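You operate a simulated robot arm through the tools that you are given. There is no shell and no other tool.

The job below is to be done with a simulated two-armed robot. You get a single attempt, and the scene is never put back.

TASK
Fit the grey battery in its tray, lock it and connect the blue box's plugs, plus before minus.
Fine: blue box off while you connect, on again at the end; it shows 12 V.

Only the result counts: the job must be done as asked and must still hold three seconds after the hand-in. Knocking over, shifting, dropping, spilling or breaking anything else fails it.

THE ROBOT
Two 7-joint arms with fingered hands on one trunk that stands fixed in place. Base frame: the origin is at the foot of the trunk, x ahead of it, y to its left, z up; the work surface is at about z = 0.88. Readings come in m, degrees, newtons and seconds.
The left shoulder is at [0.07, 0.154, 1.222], the right one opposite. With the tool pointing down near the work surface each hand reaches from about 0.1 to 0.86 m from the base axis, measured 20 degrees to its own side. Payload 3.9 kg a hand.
The TCP of each hand is the grasp point between the finger pads, 0.03 m short of the fingertips. In the tool frame z runs along the fingers and y along their closing line. The gripper opens to 0.104 m; its body begins 0.035 m behind the TCP. The gripper is a hand of 4 fingers: y runs from the thumb to the fingers, the wrist lies at [-0.017, -0.104, -0.178] in the tool frame.
Orientation is that of the tool frame in the base frame, as a unit quaternion [x, y, z, w]. With the fingers straight down and the wrist toward the robot, the tool's x, y and z point along [0, 1, 0], [1, 0, 0] and [0, 0, -1] of the base frame.

THE INTERFACE
- The arms move only by the tool play_rows. It takes "left_moves", "right_moves" or both (then of equal length, played together; a hand with none holds still); each is a list of rows, each an object of numbers (a shift or turn left out is 0): "tx", "ty", "tz": the shift along the base's x, y, z in units of 500 mm (1.0 is 500 mm); "rx", "ry", "rz": the turn, a rotation vector about the base's x, y, z in units of 180 degrees (1.0 is 180 degrees). In form: [{"tx": .., "ty": .., "tz": .., "rx": .., "ry": .., "rz": ..}, ...]. A call has 1 to 20 rows; each row is the pose to reach, as a shift and turn from the pose commanded when the call began. A call with a number of a shift or a turn outside -1 to 1 is refused whole. A row lasts 0.2 s, in which the tool goes at most 0.05 m and 8.6 degrees; a call with a longer step from one row to the next is refused whole. A pose out of reach is approached as far as the arm can. The call stops where the force on the tool passes 50 N (or 10 N more than at its start, if that is more) or the arm is blocked; 0.2 s more then pass. In this call time passes only in rows, and 0.2 s behind the last. The reply holds the time, the measured pose of the TCP, the force on the tool along the base axes, the opening and the grip force, in the units named above and with some noise, with the torque about the TCP (base axes, N m) and any sound that the robot's microphone picked up.
- Cameras (640 x 400 px; columns grow to the right, rows downward): "scene" is now at [0.1369, 0.0152, 1.4594]; the picture's right is [0.18, -0.98, 0.00], its down [-0.51, -0.10, -0.85] and it looks along [0.84, 0.16, -0.52] (base axes); focal length 216 px, centre (320, 200). "left" rides on the left gripper at [-0.066, -0.09, -0.126] in its tool frame; the picture's right is [-0.78, -0.30, 0.56], its down [0.57, -0.70, 0.42] and it looks along [0.26, 0.65, 0.71] (tool axes); focal length 275 px, centre (320, 200). "right" rides on the right gripper at [0.066, -0.09, -0.126] in its tool frame; the picture's right is [-0.78, 0.30, -0.56], its down [-0.57, -0.70, 0.42] and it looks along [-0.27, 0.65, 0.71] (tool axes); focal length 275 px, centre (320, 200). There is no depth. A picture from a camera that has moved, and an enlarged one, comes with that camera's place and axes in the base frame and with its lens.
- get_image(camera): a new picture of that camera. It takes no simulated time.
- raise_lower(by): slides the trunk up (or, below 0, down) by that many m; the arms and the scene camera ride with it, the base frame stays. It gives what a move gives, with no picture.
- set_fingers(index, middle, ring, thumb_bend, thumb_turn, hand): sets how far each is bent, from 0 (flat) to 1 (curled in); at 0.3 the hand is open as for a grip, at 0.7 the pads meet at the TCP. One left out holds its place. A second passes; each finger stops where it meets its share of the squeeze, and holds until it gets a number again. It is the only way to open and close the hand. It gives what a move gives, with no picture; readings hold the bend of each and the force on the fingers (four entries, about 0 where the hand has none), thumb and palm. thumb_turn goes from beside the hand (0) to across from the fingers (1), as for a grip.
- pan_tilt(pan, tilt): turns the head with the scene camera to pan (to the left, within 86 degrees either way) and tilt (down, from -29 to 69), counted from straight ahead of the robot. It gives what a move gives.
- zoom(camera, box): a new picture of the part [left, top, right, bottom] of that camera's present view, enlarged. It takes no simulated time.
- job_done(): hands the job in; it is judged then, once.

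Nothing tells you positions but the pictures and the camera data. Unless the task says otherwise, let go and move clear before handing in.

The tools are called after "Call:" as a command line: name --argument value ..., lists and objects as JSON in quotes. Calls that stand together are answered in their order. play_rows: Moves the arms, as the interface text tells. Its arguments: {"type":"object","properties":{"left_moves":{"type":"array","items":{"type":"object","properties":{"tx":{"type":"number"},"ty":{"type":"number"},"tz":{"type":"number"},"rx":{"type":"number"},"ry":{"type":"number"},"rz":{"type":"number"}}}},"right_moves":{"type":"array","items":{"type":"object","properties":{"tx":{"type":"number"},"ty":{"type":"number"},"tz":{"type":"number"},"rx":{"type":"number"},"ry":{"type":"number"},"rz":{"type":"number"}}}}},"required":[]} The other tools are called the same way: raise_lower (by) moves the trunk up or down; set_fingers (index, middle, ring, thumb_bend, thumb_turn, hand) moves the fingers one by one; pan_tilt (pan, tilt) turns the head that bears the scene camera; get_image (camera) takes a picture; zoom (camera, box) takes an enlarged picture of a part of a camera's view; job_done () hands the job in.

At the start:

```text
time: 0.0
left_tcp_pos: [0.5351, 0.2038, 1.2951]
left_ee_rot: [0.706, 0.708, 0.0, 0.0]
left_ft_force: [-0.2, -0.2, -0.2]
left_torque: [0.01, -0.06, -0.02]
left_gripper_width: 0.1037
left_finger_force: 0.0
left_shape: jaw
left_bend: [0.3, 0.3, 0.3, 0.3, 0.97]
left_finger forces: [0.0, 0.0, 0.1, 0.0, 0.0, 0.1]
right_tcp_pos: [0.5245, -0.3072, 1.276]
right_ee_rot: [0.707, 0.707, 0.0, -0.001]
right_ft_force: [-0.3, -0.1, 0.7]
right_torque: [-0.03, -0.02, -0.01]
right_gripper_width: 0.1036
right_finger_force: 0.1
right_shape: jaw
right_bend: [0.3, 0.3, 0.3, 0.3, 0.97]
right_finger forces: [0.1, 0.0, 0.0, 0.0, 0.0, 0.1]
trunk travel left (down, up): [-0.675, 0.265]
head pan, tilt (commanded): [10.5, 31.4]
```

scene: 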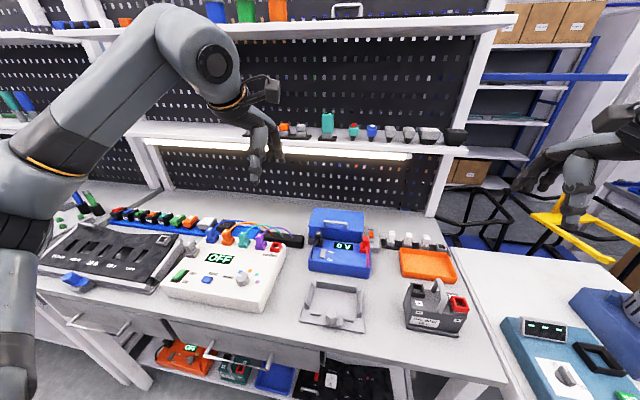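
right: 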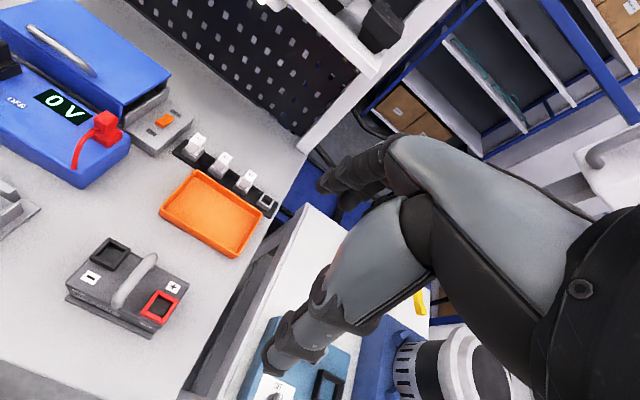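
left: 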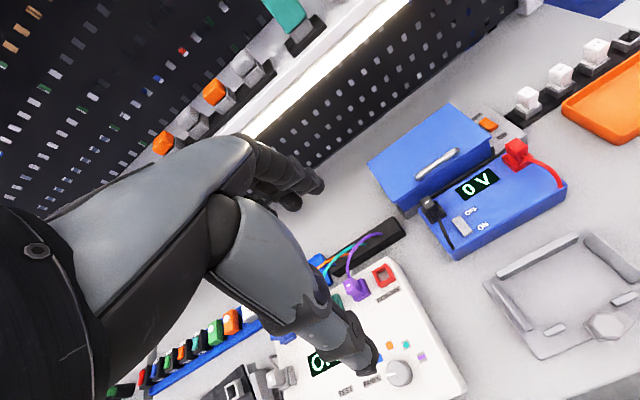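

I see a bench with a blue box (0 V display, red and black plugs), a grey tray frame in front of it, and a grey battery with a handle to the right. I'll take closer pictures before moving anything.

Call:
zoom --camera "scene" --box '[280, 190, 480, 345]'

Call:
zoom --camera "right" --box '[0, 60, 280, 340]'

Call:
zoom --camera "left" --box '[360, 90, 640, 370]'

```text
2.58 times, centred on (380, 268) of scene
camera zoom: at [0.1369, 0.0152, 1.4594], right [0.18, -0.98, 0.0], down [-0.51, -0.1, -0.85], along [0.84, 0.16, -0.52], focal length 558 px, centre (165, 26)
```

zoom: 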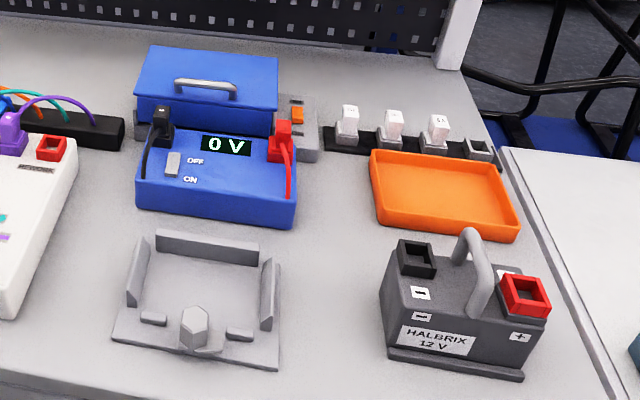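

```text
1.43 times, centred on (140, 200) of right
camera zoom: at [0.433, -0.2408, 1.4022], right [0.3, -0.78, 0.56], down [-0.7, -0.57, -0.42], along [0.65, -0.27, -0.71], focal length 393 px, centre (577, 200)
```

zoom: 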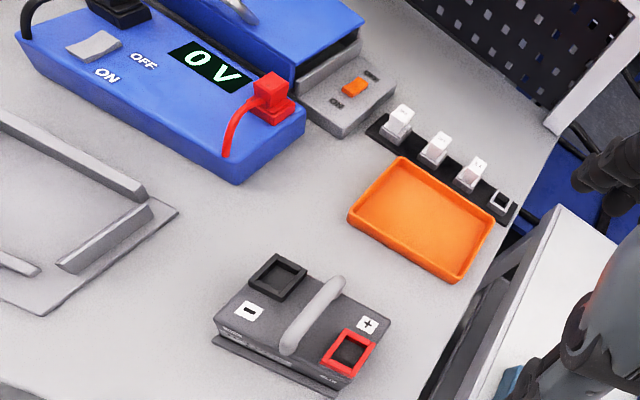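

```text
1.43 times, centred on (500, 230) of left
camera zoom: at [0.4455, 0.138, 1.4212], right [-0.3, -0.78, -0.56], down [-0.7, 0.57, -0.42], along [0.65, 0.27, -0.71], focal length 393 px, centre (63, 157)
```

zoom: 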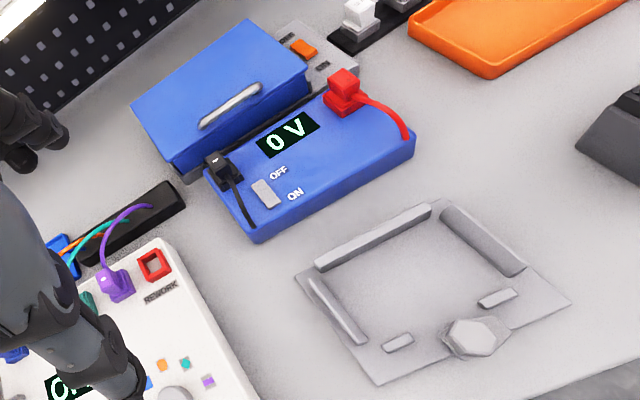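

I see the battery about (0.52,-0.21), the tray about (0.52,0.04) and the blue box about (0.69,0.04), all on z≈0.88. I'll zoom in on the switch, the latch and the plugs.

Call:
zoom --camera "scene" --box '[305, 225, 380, 280]'

Call:
zoom --camera "scene" --box '[295, 275, 375, 335]'

Call:
zoom --camera "scene" --box '[395, 270, 475, 340]'

Call:
zoom --camera "left" --box '[480, 220, 640, 370]'

Call:
zoom --camera "left" --box '[400, 120, 580, 270]'

Call:
zoom --camera "right" --box '[50, 220, 210, 350]'

```text
7.27 times, centred on (342, 252) of scene
camera zoom: at [0.1369, 0.0152, 1.4594], right [0.18, -0.98, 0.0], down [-0.51, -0.1, -0.85], along [0.84, 0.16, -0.52], focal length 1574 px, centre (156, -182)
```

zoom: 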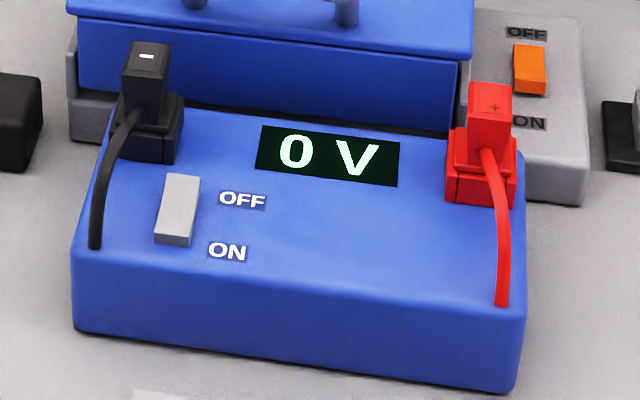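

```text
6.67 times, centred on (335, 305) of scene
camera zoom: at [0.1369, 0.0152, 1.4594], right [0.18, -0.98, 0.0], down [-0.51, -0.1, -0.85], along [0.84, 0.16, -0.52], focal length 1443 px, centre (220, -500)
```

zoom: 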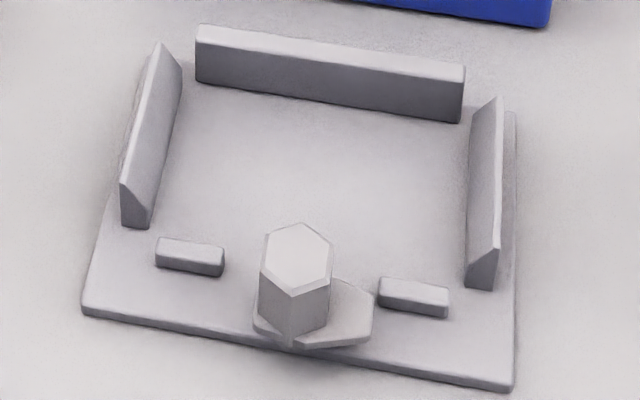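

```text
5.71 times, centred on (435, 305) of scene
camera zoom: at [0.1369, 0.0152, 1.4594], right [0.18, -0.98, 0.0], down [-0.51, -0.1, -0.85], along [0.84, 0.16, -0.52], focal length 1237 px, centre (-337, -400)
```

zoom: 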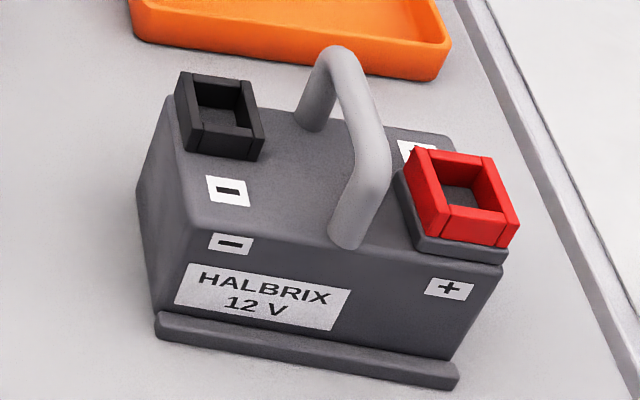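

```text
2.67 times, centred on (560, 295) of left
camera zoom: at [0.4455, 0.138, 1.4212], right [-0.3, -0.78, -0.56], down [-0.7, 0.57, -0.42], along [0.65, 0.27, -0.71], focal length 734 px, centre (-320, -53)
```

zoom: 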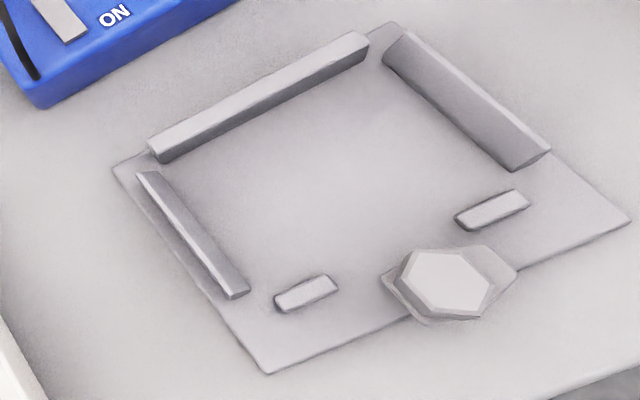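

```text
2.67 times, centred on (490, 195) of left
camera zoom: at [0.4455, 0.138, 1.4212], right [-0.3, -0.78, -0.56], down [-0.7, 0.57, -0.42], along [0.65, 0.27, -0.71], focal length 734 px, centre (-133, 213)
```

zoom: 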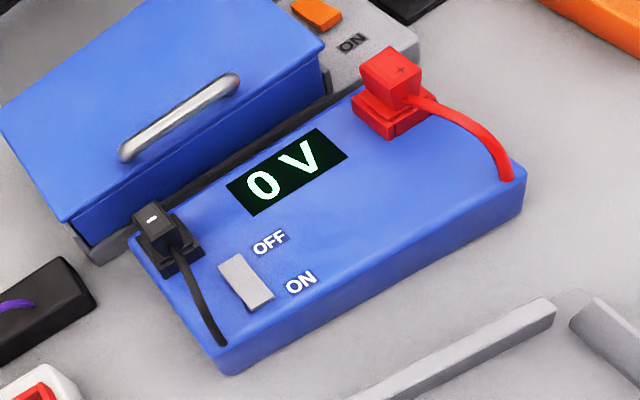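

```text
3.08 times, centred on (130, 285) of right
camera zoom: at [0.433, -0.2408, 1.4022], right [0.3, -0.78, 0.56], down [-0.7, -0.57, -0.42], along [0.65, -0.27, -0.71], focal length 847 px, centre (905, -62)
```

zoom: 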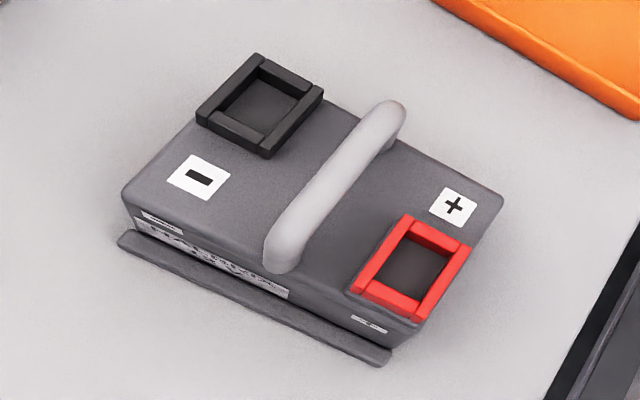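

I see a rocker switch with OFF at the far end and ON at the near end. I'll zoom in closely on it, on the plugs and on the robot's own hands to learn the finger layout.

Call:
zoom --camera "scene" --box '[318, 236, 338, 256]'

Call:
zoom --camera "left" --box '[445, 200, 495, 240]'

Call:
zoom --camera "left" --box '[490, 130, 550, 180]'

Call:
zoom --camera "scene" --box '[230, 70, 300, 190]'

Call:
zoom --camera "scene" --box '[500, 90, 640, 240]'

```text
16.00 times, centred on (328, 246) of scene
camera zoom: at [0.1369, 0.0152, 1.4594], right [0.18, -0.98, 0.0], down [-0.51, -0.1, -0.85], along [0.84, 0.16, -0.52], focal length 3462 px, centre (192, -536)
```

zoom: 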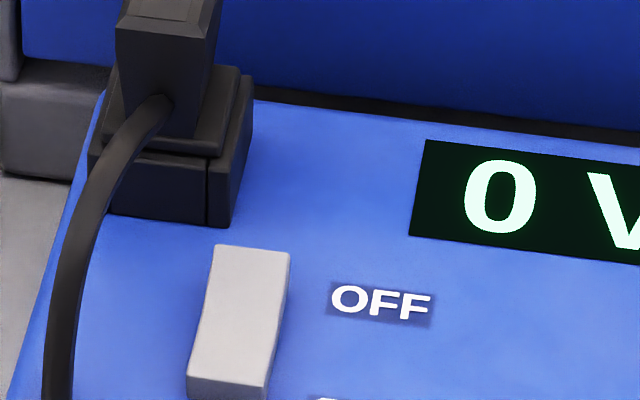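

```text
10.00 times, centred on (470, 220) of left
camera zoom: at [0.4455, 0.138, 1.4212], right [-0.3, -0.78, -0.56], down [-0.7, 0.57, -0.42], along [0.65, 0.27, -0.71], focal length 2753 px, centre (-1180, 0)
```

zoom: 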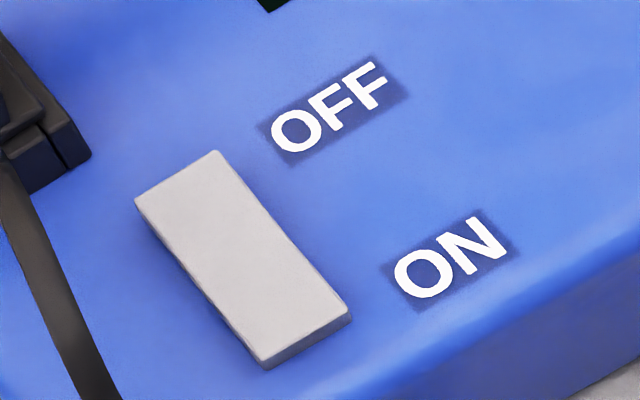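

```text
8.00 times, centred on (520, 155) of left
camera zoom: at [0.4455, 0.138, 1.4212], right [-0.3, -0.78, -0.56], down [-0.7, 0.57, -0.42], along [0.65, 0.27, -0.71], focal length 2202 px, centre (-1280, 560)
```

zoom: 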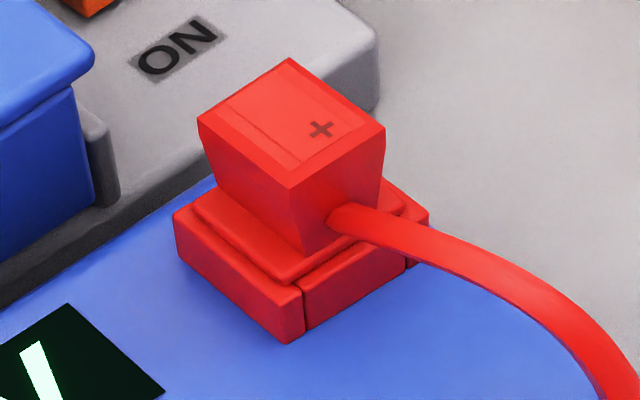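

```text
3.33 times, centred on (265, 130) of scene
camera zoom: at [0.1369, 0.0152, 1.4594], right [0.18, -0.98, 0.0], down [-0.51, -0.1, -0.85], along [0.84, 0.16, -0.52], focal length 721 px, centre (503, 433)
```

zoom: 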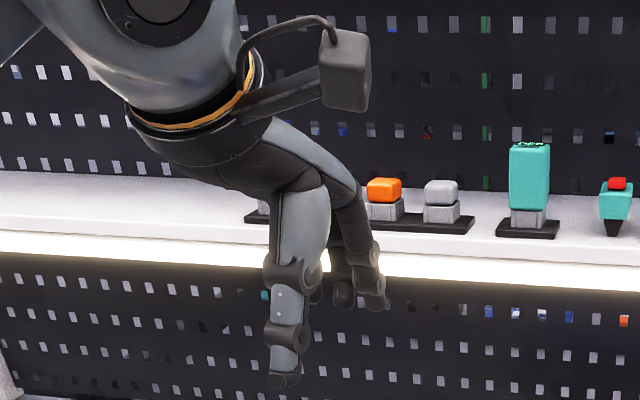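

```text
2.67 times, centred on (570, 165) of scene
camera zoom: at [0.1369, 0.0152, 1.4594], right [0.18, -0.98, 0.0], down [-0.51, -0.1, -0.85], along [0.84, 0.16, -0.52], focal length 577 px, centre (-347, 293)
```

zoom: 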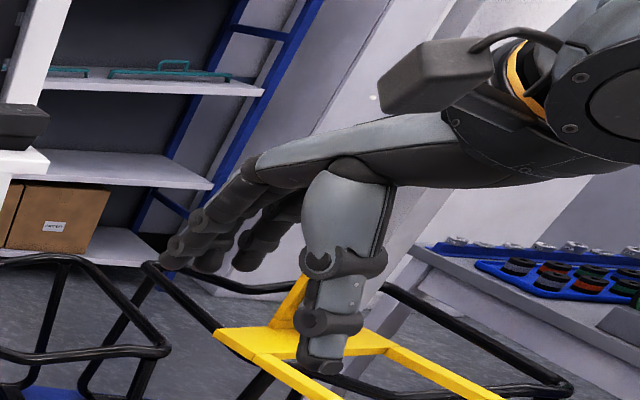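

I see the hand has three fingers facing a thumb, and its camera sees the grasp point. I'll try finger poses in free air first to find one that leaves a single fingertip for pressing.

Call:
set_fingers --hand "left" --index 0.45 --middle 1.0 --ring 1.0 --thumb_bend 0.0 --thumb_turn 0.0

Call:
set_fingers --hand "right" --index 0.7 --middle 0.7 --ring 0.7 --thumb_bend 0.7 --thumb_turn 1.0

Call:
get_image --camera "left"

Call:
get_image --camera "right"

Call:
zoom --camera "scene" --box '[230, 70, 300, 190]'

Call:
zoom --camera "scene" --box '[500, 90, 640, 240]'

```text
time: 1.0
left_tcp_pos: [0.5327, 0.2033, 1.2954]
left_ee_rot: [0.706, 0.708, 0.0, 0.0]
left_ft_force: [0.9, 0.9, -0.2]
left_torque: [0.0, -0.04, 0.03]
left_gripper_width: 0.1462
left_finger_force: 0.1
left_shape: fingers
left_bend: [0.45, 1.0, 1.0, 0.0, 0.0]
left_finger forces: [0.0, 0.0, 0.0, 0.1, 0.0, 0.1]
right_tcp_pos: [0.5238, -0.3062, 1.2757]
right_ee_rot: [0.708, 0.706, 0.0, 0.0]
right_ft_force: [-0.2, -0.4, -0.4]
right_torque: [0.03, -0.02, 0.0]
right_gripper_width: 0.1038
right_finger_force: 0.0
right_shape: jaw
right_bend: [0.3, 0.3, 0.3, 0.3, 0.97]
right_finger forces: [0.0, 0.0, 0.0, 0.0, 0.0, 0.0]
trunk travel left (down, up): [-0.675, 0.265]
head pan, tilt (commanded): [10.5, 31.4]
```

```text
time: 2.0
left_tcp_pos: [0.5343, 0.204, 1.2951]
left_ee_rot: [0.707, 0.707, 0.0, 0.0]
left_ft_force: [-0.2, -0.1, 0.2]
left_torque: [0.01, 0.0, 0.01]
left_gripper_width: 0.1462
left_finger_force: 0.1
left_shape: fingers
left_bend: [0.45, 1.0, 1.0, 0.0, 0.0]
left_finger forces: [0.1, 0.0, 0.1, 0.1, 0.1, 0.0]
right_tcp_pos: [0.5235, -0.3065, 1.2778]
right_ee_rot: [0.707, 0.707, 0.0, 0.0]
right_ft_force: [-0.5, -0.1, 0.6]
right_torque: [0.02, 0.0, -0.04]
right_gripper_width: 0.0038
right_finger_force: 0.0
right_shape: fingers
right_bend: [0.7, 0.7, 0.7, 0.7, 1.0]
right_finger forces: [0.0, 0.0, 0.1, 0.0, 0.0, 0.1]
trunk travel left (down, up): [-0.675, 0.265]
head pan, tilt (commanded): [10.5, 31.4]
```

```text
taken
camera left: at [0.4454, 0.138, 1.4212], right [-0.3, -0.78, -0.56], down [-0.7, 0.57, -0.42], along [0.65, 0.27, -0.71], focal length 275 px, centre (320, 200)
```

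left: 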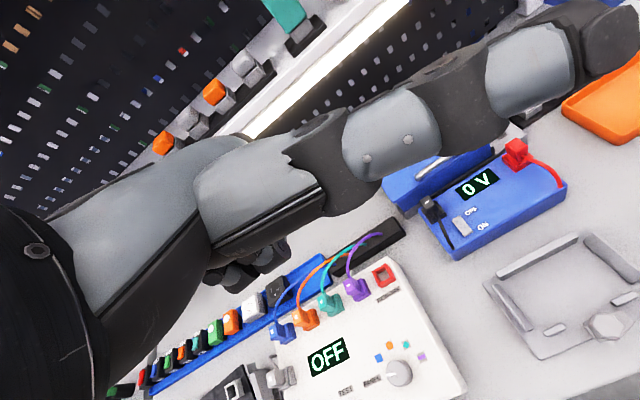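

```text
taken
camera right: at [0.433, -0.2408, 1.4022], right [0.3, -0.78, 0.56], down [-0.7, -0.57, -0.42], along [0.65, -0.27, -0.71], focal length 275 px, centre (320, 200)
```

right: 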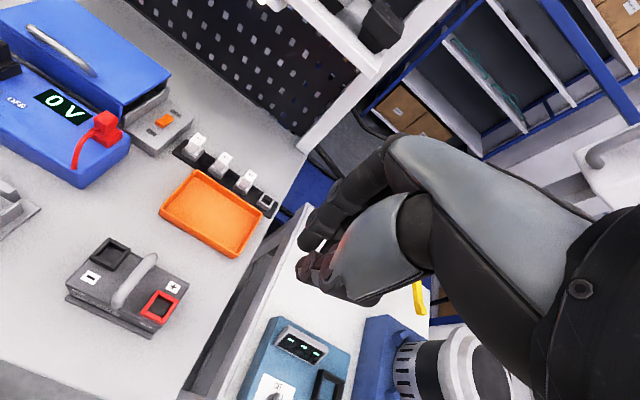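

```text
3.33 times, centred on (265, 130) of scene
camera zoom: at [0.1368, 0.0152, 1.4594], right [0.18, -0.98, 0.0], down [-0.51, -0.1, -0.85], along [0.84, 0.16, -0.52], focal length 721 px, centre (503, 433)
```

zoom: 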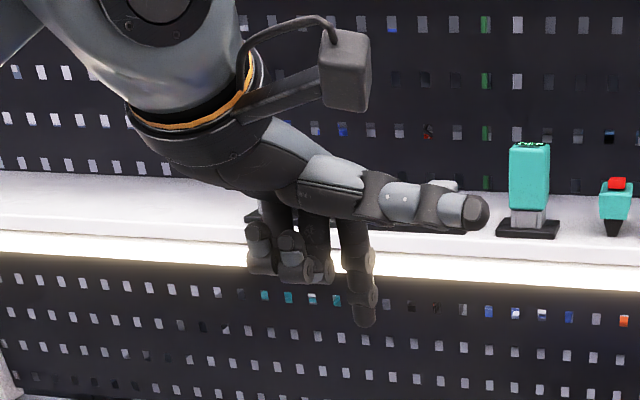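

```text
2.67 times, centred on (570, 165) of scene
camera zoom: at [0.1368, 0.0152, 1.4594], right [0.18, -0.98, 0.0], down [-0.51, -0.1, -0.85], along [0.84, 0.16, -0.52], focal length 577 px, centre (-347, 293)
```

zoom: 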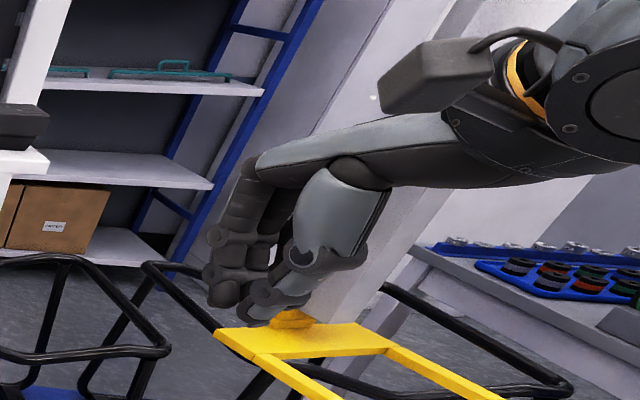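

I see the index finger alone hanging down as a pressing tip, with middle and ring curled and the thumb out to the side. I'll raise the trunk to get a second, higher view for measuring heights.

Call:
raise_lower --by 0.25

Call:
get_image --camera "scene"

```text
time: 4.6
left_tcp_pos: [0.5335, 0.2042, 1.5445]
left_ee_rot: [0.707, 0.708, 0.0, 0.001]
left_ft_force: [0.4, 0.5, 0.5]
left_torque: [-0.01, 0.02, 0.03]
left_gripper_width: 0.1463
left_finger_force: 0.1
left_shape: fingers
left_bend: [0.45, 1.0, 1.0, 0.0, 0.0]
left_finger forces: [0.0, 0.0, 0.0, 0.0, 0.1, 0.1]
right_tcp_pos: [0.523, -0.3079, 1.5274]
right_ee_rot: [0.707, 0.707, 0.0, 0.0]
right_ft_force: [0.9, -0.1, 0.0]
right_torque: [0.01, 0.02, -0.05]
right_gripper_width: 0.0038
right_finger_force: 0.1
right_shape: fingers
right_bend: [0.7, 0.7, 0.7, 0.7, 1.0]
right_finger forces: [0.0, 0.0, 0.0, 0.0, 0.0, 0.1]
trunk travel left (down, up): [-0.925, 0.015]
head pan, tilt (commanded): [10.5, 31.4]
```

```text
taken
camera scene: at [0.1369, 0.0152, 1.7093], right [0.18, -0.98, 0.0], down [-0.51, -0.1, -0.85], along [0.84, 0.16, -0.52], focal length 216 px, centre (320, 200)
```

scene: 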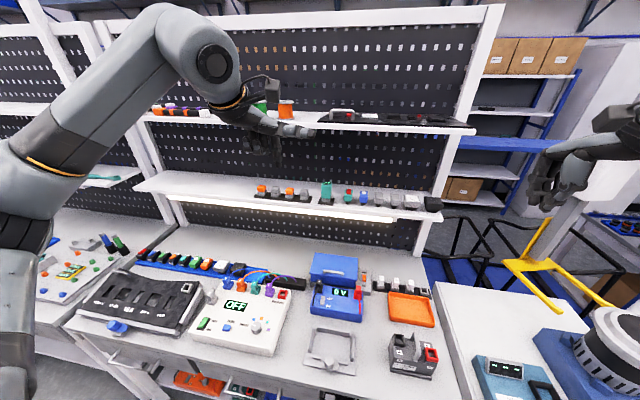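

From the higher view the tray, battery and blue box are all visible. I'll zoom in on each for triangulation.

Call:
zoom --camera "scene" --box '[380, 325, 444, 381]'

Call:
zoom --camera "scene" --box '[298, 320, 362, 380]'

Call:
zoom --camera "scene" --box '[300, 265, 375, 325]'

Call:
zoom --camera "scene" --box '[306, 275, 336, 305]'

Call:
zoom --camera "scene" --box '[345, 268, 375, 298]'

```text
7.14 times, centred on (412, 353) of scene
camera zoom: at [0.1369, 0.0152, 1.7093], right [0.18, -0.98, 0.0], down [-0.51, -0.1, -0.85], along [0.84, 0.16, -0.52], focal length 1546 px, centre (-337, -893)
```

zoom: 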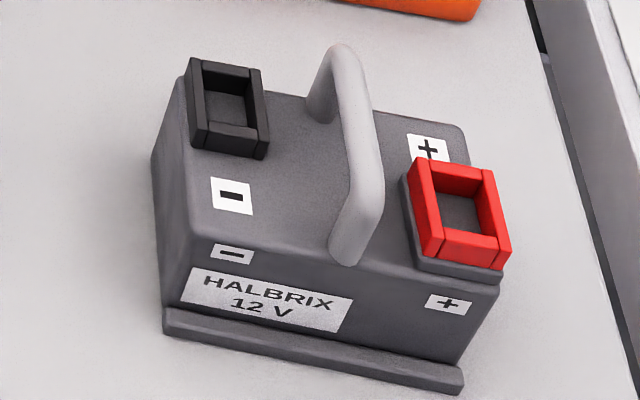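

```text
6.67 times, centred on (330, 350) of scene
camera zoom: at [0.1369, 0.0152, 1.7093], right [0.18, -0.98, 0.0], down [-0.51, -0.1, -0.85], along [0.84, 0.16, -0.52], focal length 1443 px, centre (253, -800)
```

zoom: 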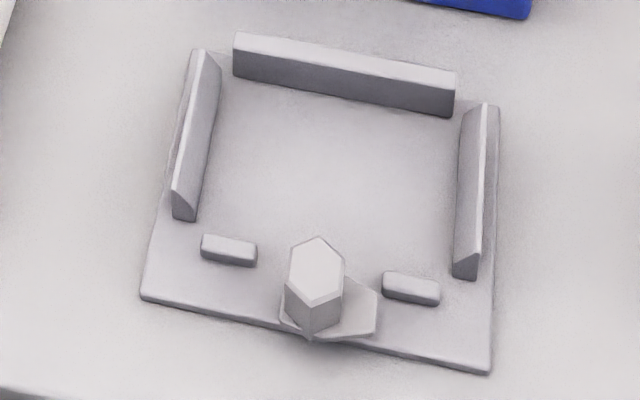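

```text
6.67 times, centred on (338, 295) of scene
camera zoom: at [0.1369, 0.0152, 1.7093], right [0.18, -0.98, 0.0], down [-0.51, -0.1, -0.85], along [0.84, 0.16, -0.52], focal length 1443 px, centre (203, -433)
```

zoom: 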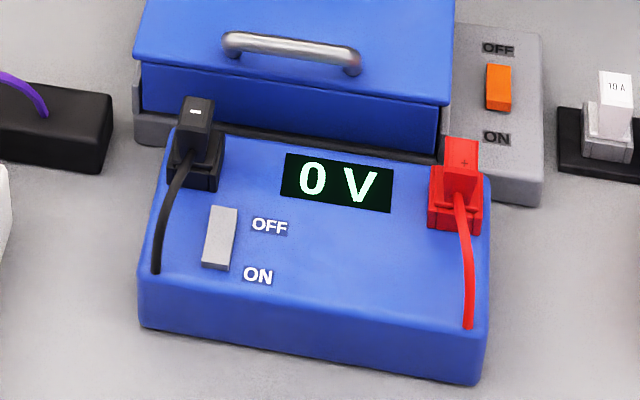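

```text
13.33 times, centred on (321, 290) of scene
camera zoom: at [0.1369, 0.0152, 1.7093], right [0.18, -0.98, 0.0], down [-0.51, -0.1, -0.85], along [0.84, 0.16, -0.52], focal length 2885 px, centre (307, -1000)
```

zoom: 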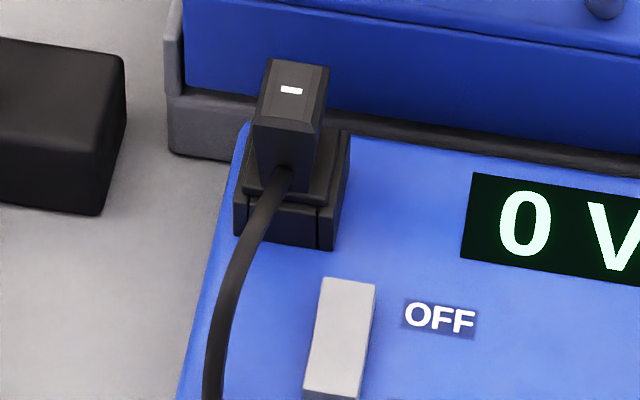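

```text
13.33 times, centred on (360, 283) of scene
camera zoom: at [0.1369, 0.0152, 1.7093], right [0.18, -0.98, 0.0], down [-0.51, -0.1, -0.85], along [0.84, 0.16, -0.52], focal length 2885 px, centre (-213, -907)
```

zoom: 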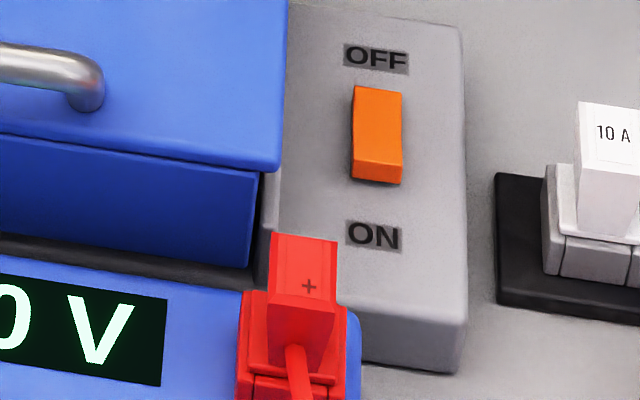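

I have rough triangulated positions, with the table at z≈0.88. For better accuracy I'll take higher zooms at this height, then the same ones after lowering.

Call:
zoom --camera "scene" --box '[386, 330, 416, 350]'

Call:
zoom --camera "scene" --box '[410, 342, 440, 362]'

Call:
zoom --camera "scene" --box '[386, 362, 446, 382]'

Call:
zoom --camera "scene" --box '[308, 322, 352, 350]'

Call:
zoom --camera "scene" --box '[308, 350, 352, 378]'

Call:
zoom --camera "scene" --box '[350, 280, 374, 300]'

Call:
zoom --camera "scene" --box '[312, 276, 336, 308]'

```text
16.00 times, centred on (401, 340) of scene
camera zoom: at [0.1369, 0.0152, 1.7093], right [0.18, -0.98, 0.0], down [-0.51, -0.1, -0.85], along [0.84, 0.16, -0.52], focal length 3462 px, centre (-976, -2040)
```

zoom: 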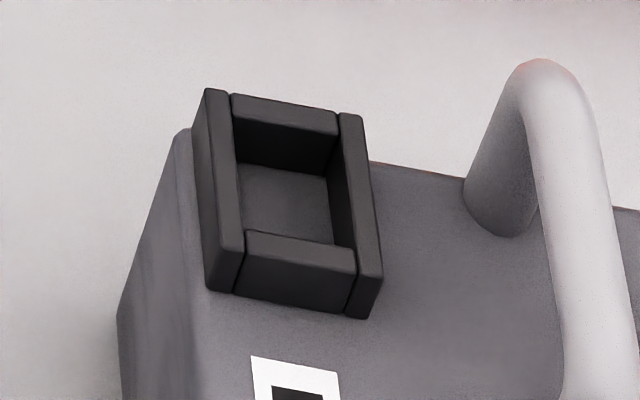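

```text
16.00 times, centred on (425, 352) of scene
camera zoom: at [0.1369, 0.0152, 1.7093], right [0.18, -0.98, 0.0], down [-0.51, -0.1, -0.85], along [0.84, 0.16, -0.52], focal length 3462 px, centre (-1360, -2232)
```

zoom: 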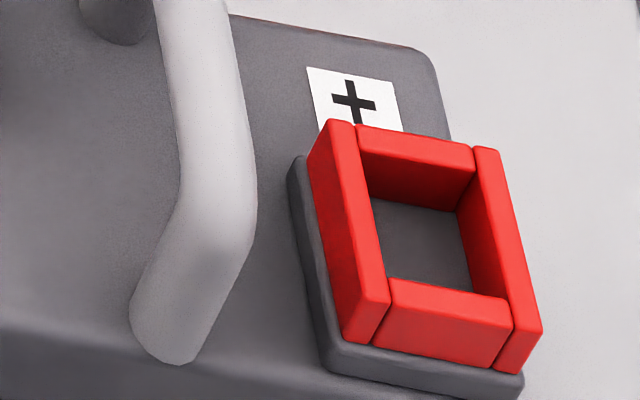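

```text
10.67 times, centred on (416, 372) of scene
camera zoom: at [0.1369, 0.0152, 1.7093], right [0.18, -0.98, 0.0], down [-0.51, -0.1, -0.85], along [0.84, 0.16, -0.52], focal length 2308 px, centre (-704, -1635)
```

zoom: 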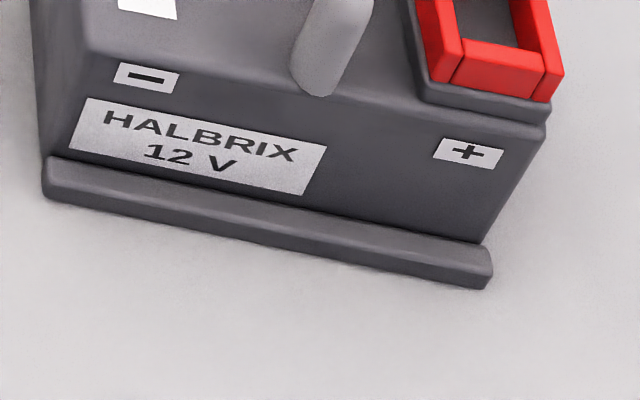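

```text
14.29 times, centred on (330, 336) of scene
camera zoom: at [0.1369, 0.0152, 1.7093], right [0.18, -0.98, 0.0], down [-0.51, -0.1, -0.85], along [0.84, 0.16, -0.52], focal length 3092 px, centre (177, -1743)
```

zoom: 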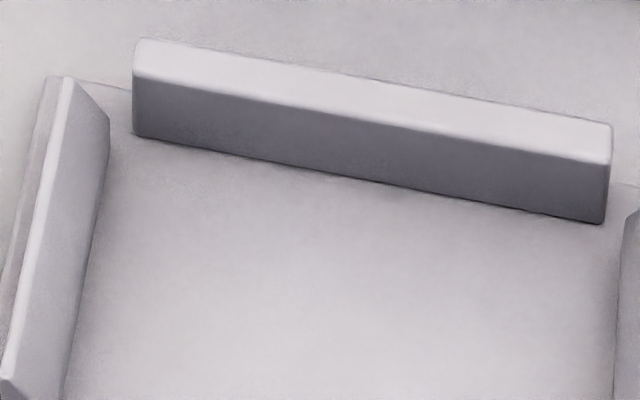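

```text
14.29 times, centred on (330, 364) of scene
camera zoom: at [0.1369, 0.0152, 1.7093], right [0.18, -0.98, 0.0], down [-0.51, -0.1, -0.85], along [0.84, 0.16, -0.52], focal length 3092 px, centre (177, -2143)
```

zoom: 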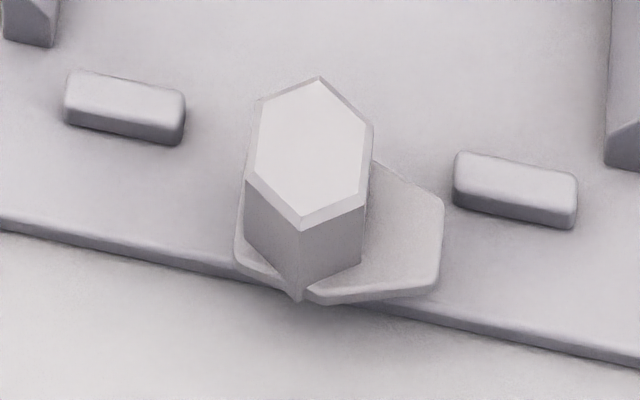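

```text
16.00 times, centred on (362, 290) of scene
camera zoom: at [0.1369, 0.0152, 1.7093], right [0.18, -0.98, 0.0], down [-0.51, -0.1, -0.85], along [0.84, 0.16, -0.52], focal length 3462 px, centre (-352, -1240)
```

zoom: 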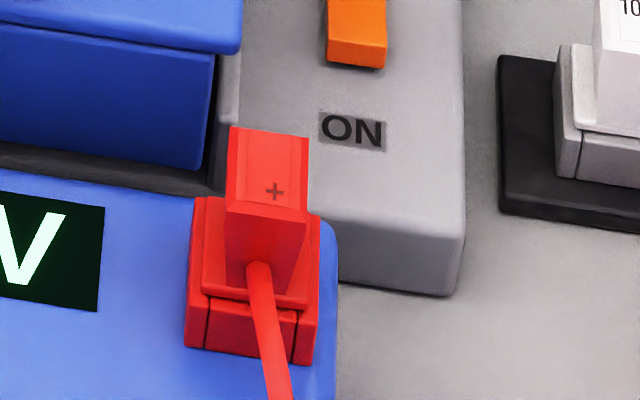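

```text
12.50 times, centred on (324, 292) of scene
camera zoom: at [0.1369, 0.0152, 1.7093], right [0.18, -0.98, 0.0], down [-0.51, -0.1, -0.85], along [0.84, 0.16, -0.52], focal length 2705 px, centre (270, -950)
```

zoom: 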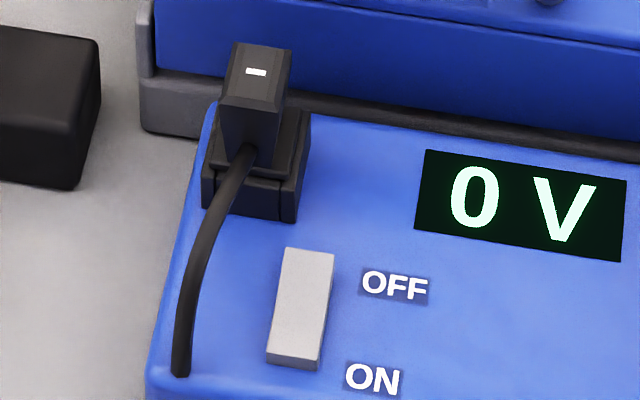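

I see the sockets as open square frames and the latch tongue lying to the right of the hex. Now I'll lower back and take the matching zooms.

Call:
raise_lower --by -0.25

Call:
zoom --camera "scene" --box '[400, 278, 430, 298]'

Call:
zoom --camera "scene" --box '[440, 290, 470, 310]'

Call:
zoom --camera "scene" --box '[310, 276, 354, 304]'

Call:
zoom --camera "scene" --box '[310, 304, 354, 332]'

Call:
zoom --camera "scene" --box '[354, 234, 384, 254]'

Call:
zoom --camera "scene" --box '[312, 228, 342, 248]'

Call:
zoom --camera "scene" --box '[415, 270, 455, 320]'

```text
time: 7.2
left_tcp_pos: [0.5352, 0.2044, 1.2949]
left_ee_rot: [0.706, 0.708, 0.0, 0.0]
left_ft_force: [-0.3, 0.3, -0.2]
left_torque: [-0.01, -0.02, 0.0]
left_gripper_width: 0.1463
left_finger_force: 0.1
left_shape: fingers
left_bend: [0.45, 1.0, 1.0, 0.0, 0.0]
left_finger forces: [0.0, 0.1, 0.0, 0.0, 0.0, 0.0]
right_tcp_pos: [0.5225, -0.3073, 1.2762]
right_ee_rot: [0.707, 0.707, 0.0, 0.0]
right_ft_force: [-0.6, 0.1, -0.2]
right_torque: [-0.02, 0.02, 0.02]
right_gripper_width: 0.0038
right_finger_force: 0.0
right_shape: fingers
right_bend: [0.7, 0.7, 0.7, 0.7, 1.0]
right_finger forces: [0.0, 0.1, 0.1, 0.0, 0.0, 0.1]
trunk travel left (down, up): [-0.675, 0.265]
head pan, tilt (commanded): [10.5, 31.4]
```

```text
16.00 times, centred on (415, 288) of scene
camera zoom: at [0.1368, 0.0152, 1.4594], right [0.18, -0.98, 0.0], down [-0.51, -0.1, -0.85], along [0.84, 0.16, -0.52], focal length 3462 px, centre (-1200, -1208)
```

zoom: 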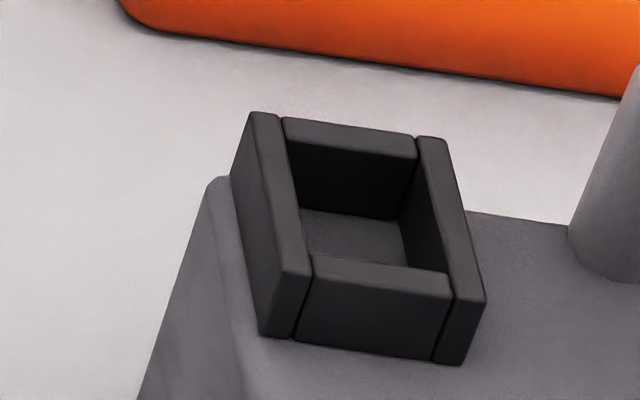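

```text
16.00 times, centred on (455, 300) of scene
camera zoom: at [0.1368, 0.0152, 1.4594], right [0.18, -0.98, 0.0], down [-0.51, -0.1, -0.85], along [0.84, 0.16, -0.52], focal length 3462 px, centre (-1840, -1400)
```

zoom: 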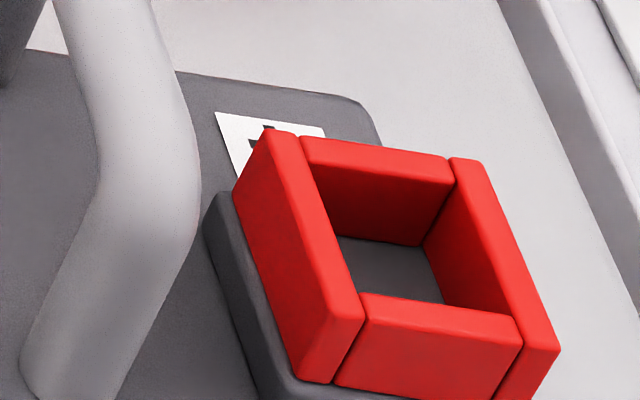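

```text
14.29 times, centred on (332, 290) of scene
camera zoom: at [0.1368, 0.0152, 1.4594], right [0.18, -0.98, 0.0], down [-0.51, -0.1, -0.85], along [0.84, 0.16, -0.52], focal length 3092 px, centre (149, -1086)
```

zoom: 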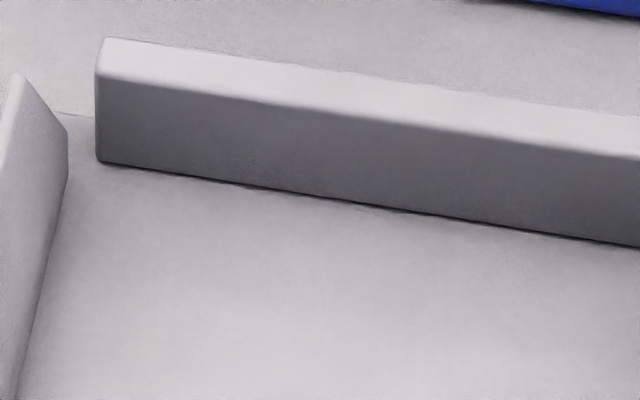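

```text
14.29 times, centred on (332, 318) of scene
camera zoom: at [0.1368, 0.0152, 1.4594], right [0.18, -0.98, 0.0], down [-0.51, -0.1, -0.85], along [0.84, 0.16, -0.52], focal length 3092 px, centre (149, -1486)
```

zoom: 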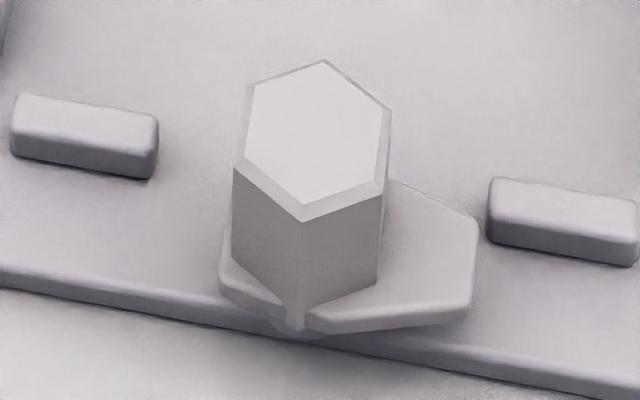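

```text
16.00 times, centred on (369, 244) of scene
camera zoom: at [0.1368, 0.0152, 1.4594], right [0.18, -0.98, 0.0], down [-0.51, -0.1, -0.85], along [0.84, 0.16, -0.52], focal length 3462 px, centre (-464, -504)
```

zoom: 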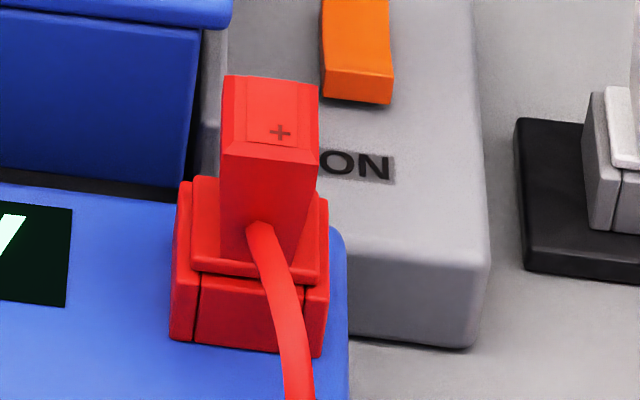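

```text
16.00 times, centred on (327, 238) of scene
camera zoom: at [0.1368, 0.0152, 1.4594], right [0.18, -0.98, 0.0], down [-0.51, -0.1, -0.85], along [0.84, 0.16, -0.52], focal length 3462 px, centre (208, -408)
```

zoom: 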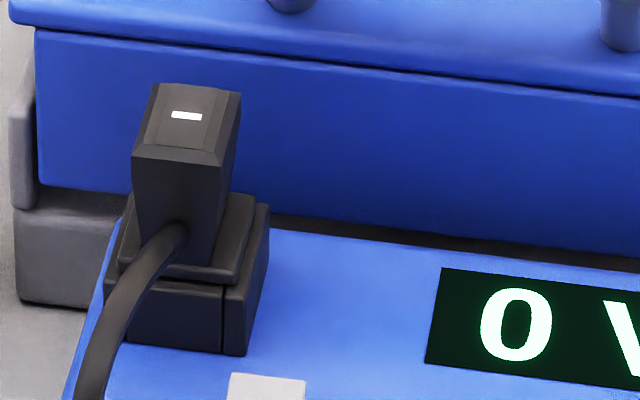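

```text
8.00 times, centred on (435, 295) of scene
camera zoom: at [0.1368, 0.0152, 1.4594], right [0.18, -0.98, 0.0], down [-0.51, -0.1, -0.85], along [0.84, 0.16, -0.52], focal length 1731 px, centre (-600, -560)
```

zoom: 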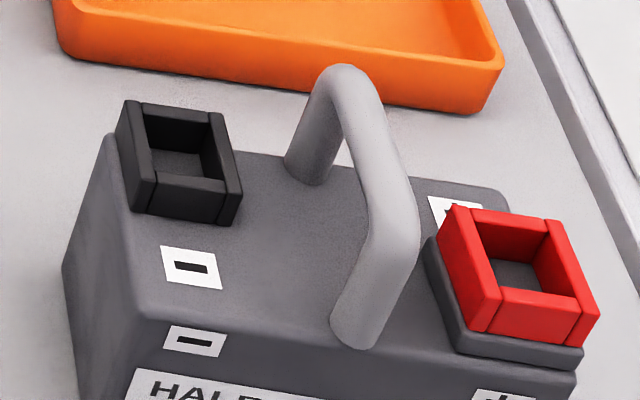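

I now have good positions: battery centre ≈(0.518,-0.211) with handle top z≈1.005, tray centre y≈0.044, and plugs at (0.688,-0.034) and (0.688,0.1215) with tops at z≈0.988. The rocker spans x 0.624–0.657 at y≈0.099, and its near (ON) end is pressed, so the box is on. Next I bring the left index fingertip over the rocker's far (OFF) end.

Call:
play_rows --left_moves '[{"tx": 0.02, "ty": -0.025, "tz": -0.07}, {"tx": 0.045, "ty": -0.05, "tz": -0.14}, {"tx": 0.07, "ty": -0.08, "tz": -0.21}, {"tx": 0.095, "ty": -0.11, "tz": -0.28}, {"tx": 0.12, "ty": -0.14, "tz": -0.35}, {"tx": 0.145, "ty": -0.165, "tz": -0.41}, {"tx": 0.164, "ty": -0.184, "tz": -0.47}]'

Call:
zoom --camera "scene" --box '[270, 160, 390, 280]'

Call:
get_image --camera "left"

Call:
get_image --camera "right"

```text
time: 8.8
left_tcp_pos: [0.6177, 0.1112, 1.0571]
left_ee_rot: [0.706, 0.708, -0.001, 0.001]
left_ft_force: [-0.3, -0.4, -0.8]
left_torque: [0.01, 0.01, -0.01]
left_gripper_width: 0.1467
left_finger_force: 0.0
left_shape: fingers
left_bend: [0.45, 1.0, 1.0, 0.0, 0.0]
left_finger forces: [0.0, 0.0, 0.0, 0.0, 0.0, 0.1]
right_tcp_pos: [0.5241, -0.3075, 1.2754]
right_ee_rot: [0.707, 0.707, 0.0, 0.0]
right_ft_force: [0.7, -0.5, 0.1]
right_torque: [-0.01, -0.01, 0.0]
right_gripper_width: 0.0036
right_finger_force: 0.1
right_shape: fingers
right_bend: [0.7, 0.7, 0.7, 0.7, 1.0]
right_finger forces: [0.0, 0.1, 0.0, 0.0, 0.0, 0.0]
trunk travel left (down, up): [-0.675, 0.265]
head pan, tilt (commanded): [10.5, 31.4]
```

```text
3.33 times, centred on (330, 220) of scene
camera zoom: at [0.1379, 0.0148, 1.4593], right [0.18, -0.98, 0.0], down [-0.51, -0.09, -0.85], along [0.84, 0.16, -0.52], focal length 721 px, centre (287, 133)
```

zoom: 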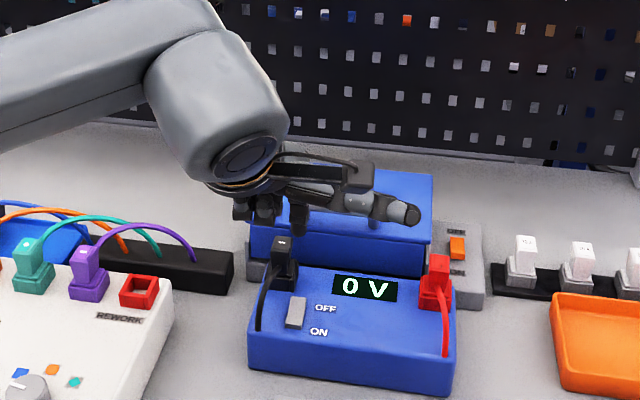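

```text
taken
camera left: at [0.5282, 0.0453, 1.1847], right [-0.3, -0.78, -0.56], down [-0.7, 0.57, -0.42], along [0.65, 0.27, -0.71], focal length 275 px, centre (320, 200)
```

left: 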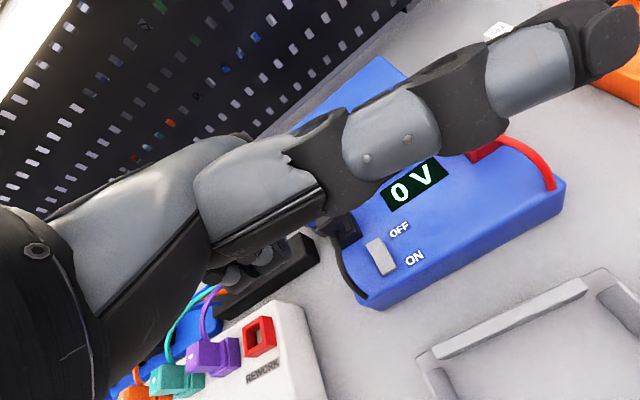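

```text
taken
camera right: at [0.434, -0.2412, 1.4018], right [0.3, -0.78, 0.56], down [-0.7, -0.57, -0.42], along [0.65, -0.26, -0.71], focal length 275 px, centre (320, 200)
```

right: 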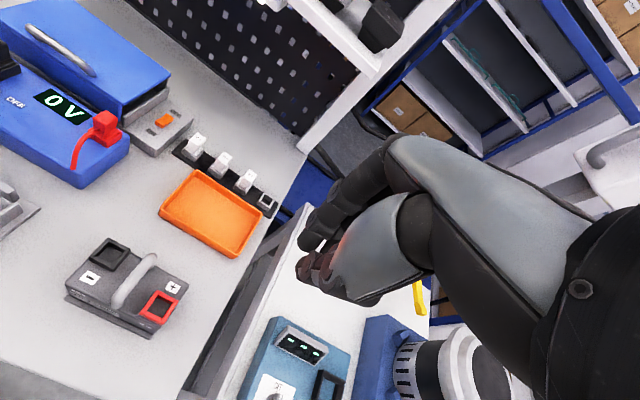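

I see the index fingertip above and behind the black plug's line of sight. I'll zoom in to locate the tip exactly.

Call:
zoom --camera "scene" --box '[300, 205, 350, 255]'

```text
8.00 times, centred on (325, 230) of scene
camera zoom: at [0.1379, 0.0148, 1.4593], right [0.18, -0.98, 0.0], down [-0.51, -0.09, -0.85], along [0.84, 0.16, -0.52], focal length 1731 px, centre (280, -40)
```

zoom: 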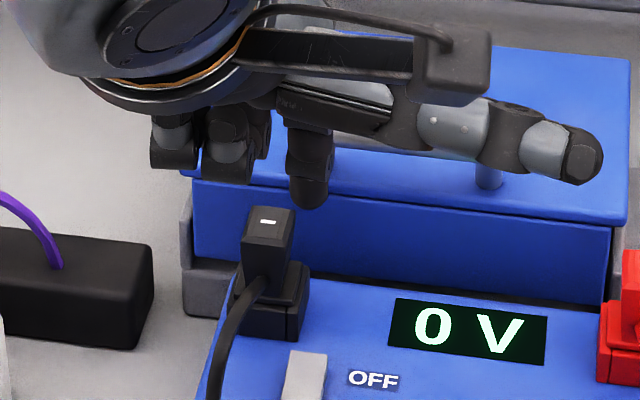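

The index tip works out at about (0.650, 0.099), right over the OFF end. I'll go down partway and look again.

Call:
play_rows --left_moves '[{"tz": -0.04}, {"tz": -0.08}, {"tz": -0.116}]'

Call:
zoom --camera "scene" --box '[305, 215, 355, 265]'

Call:
zoom --camera "right" --box '[0, 30, 100, 130]'

```text
time: 9.6
left_tcp_pos: [0.6173, 0.1118, 1.0012]
left_ee_rot: [0.706, 0.708, 0.001, 0.0]
left_ft_force: [-0.6, -0.1, 0.1]
left_torque: [0.0, 0.04, -0.01]
left_gripper_width: 0.1466
left_finger_force: 0.1
left_shape: fingers
left_bend: [0.45, 1.0, 1.0, 0.0, 0.0]
left_finger forces: [0.1, 0.0, 0.0, 0.0, 0.0, 0.0]
right_tcp_pos: [0.5231, -0.3059, 1.2763]
right_ee_rot: [0.707, 0.707, 0.0, 0.0]
right_ft_force: [-0.4, 0.1, 0.2]
right_torque: [-0.01, -0.01, -0.01]
right_gripper_width: 0.0035
right_finger_force: 0.0
right_shape: fingers
right_bend: [0.7, 0.7, 0.7, 0.7, 1.0]
right_finger forces: [0.0, 0.1, 0.1, 0.0, 0.1, 0.0]
trunk travel left (down, up): [-0.675, 0.265]
head pan, tilt (commanded): [10.5, 31.4]
```

```text
8.00 times, centred on (330, 240) of scene
camera zoom: at [0.1368, 0.0153, 1.4594], right [0.18, -0.98, 0.0], down [-0.51, -0.1, -0.85], along [0.84, 0.16, -0.52], focal length 1731 px, centre (240, -120)
```

zoom: 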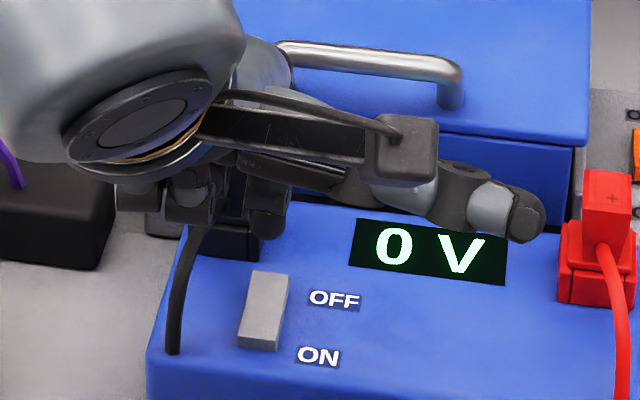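

```text
4.00 times, centred on (50, 80) of right
camera zoom: at [0.433, -0.2407, 1.4022], right [0.3, -0.78, 0.56], down [-0.7, -0.57, -0.42], along [0.65, -0.27, -0.71], focal length 1101 px, centre (1400, 680)
```

zoom: 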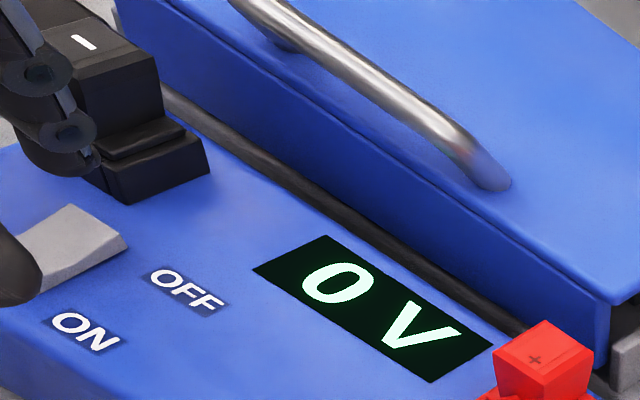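

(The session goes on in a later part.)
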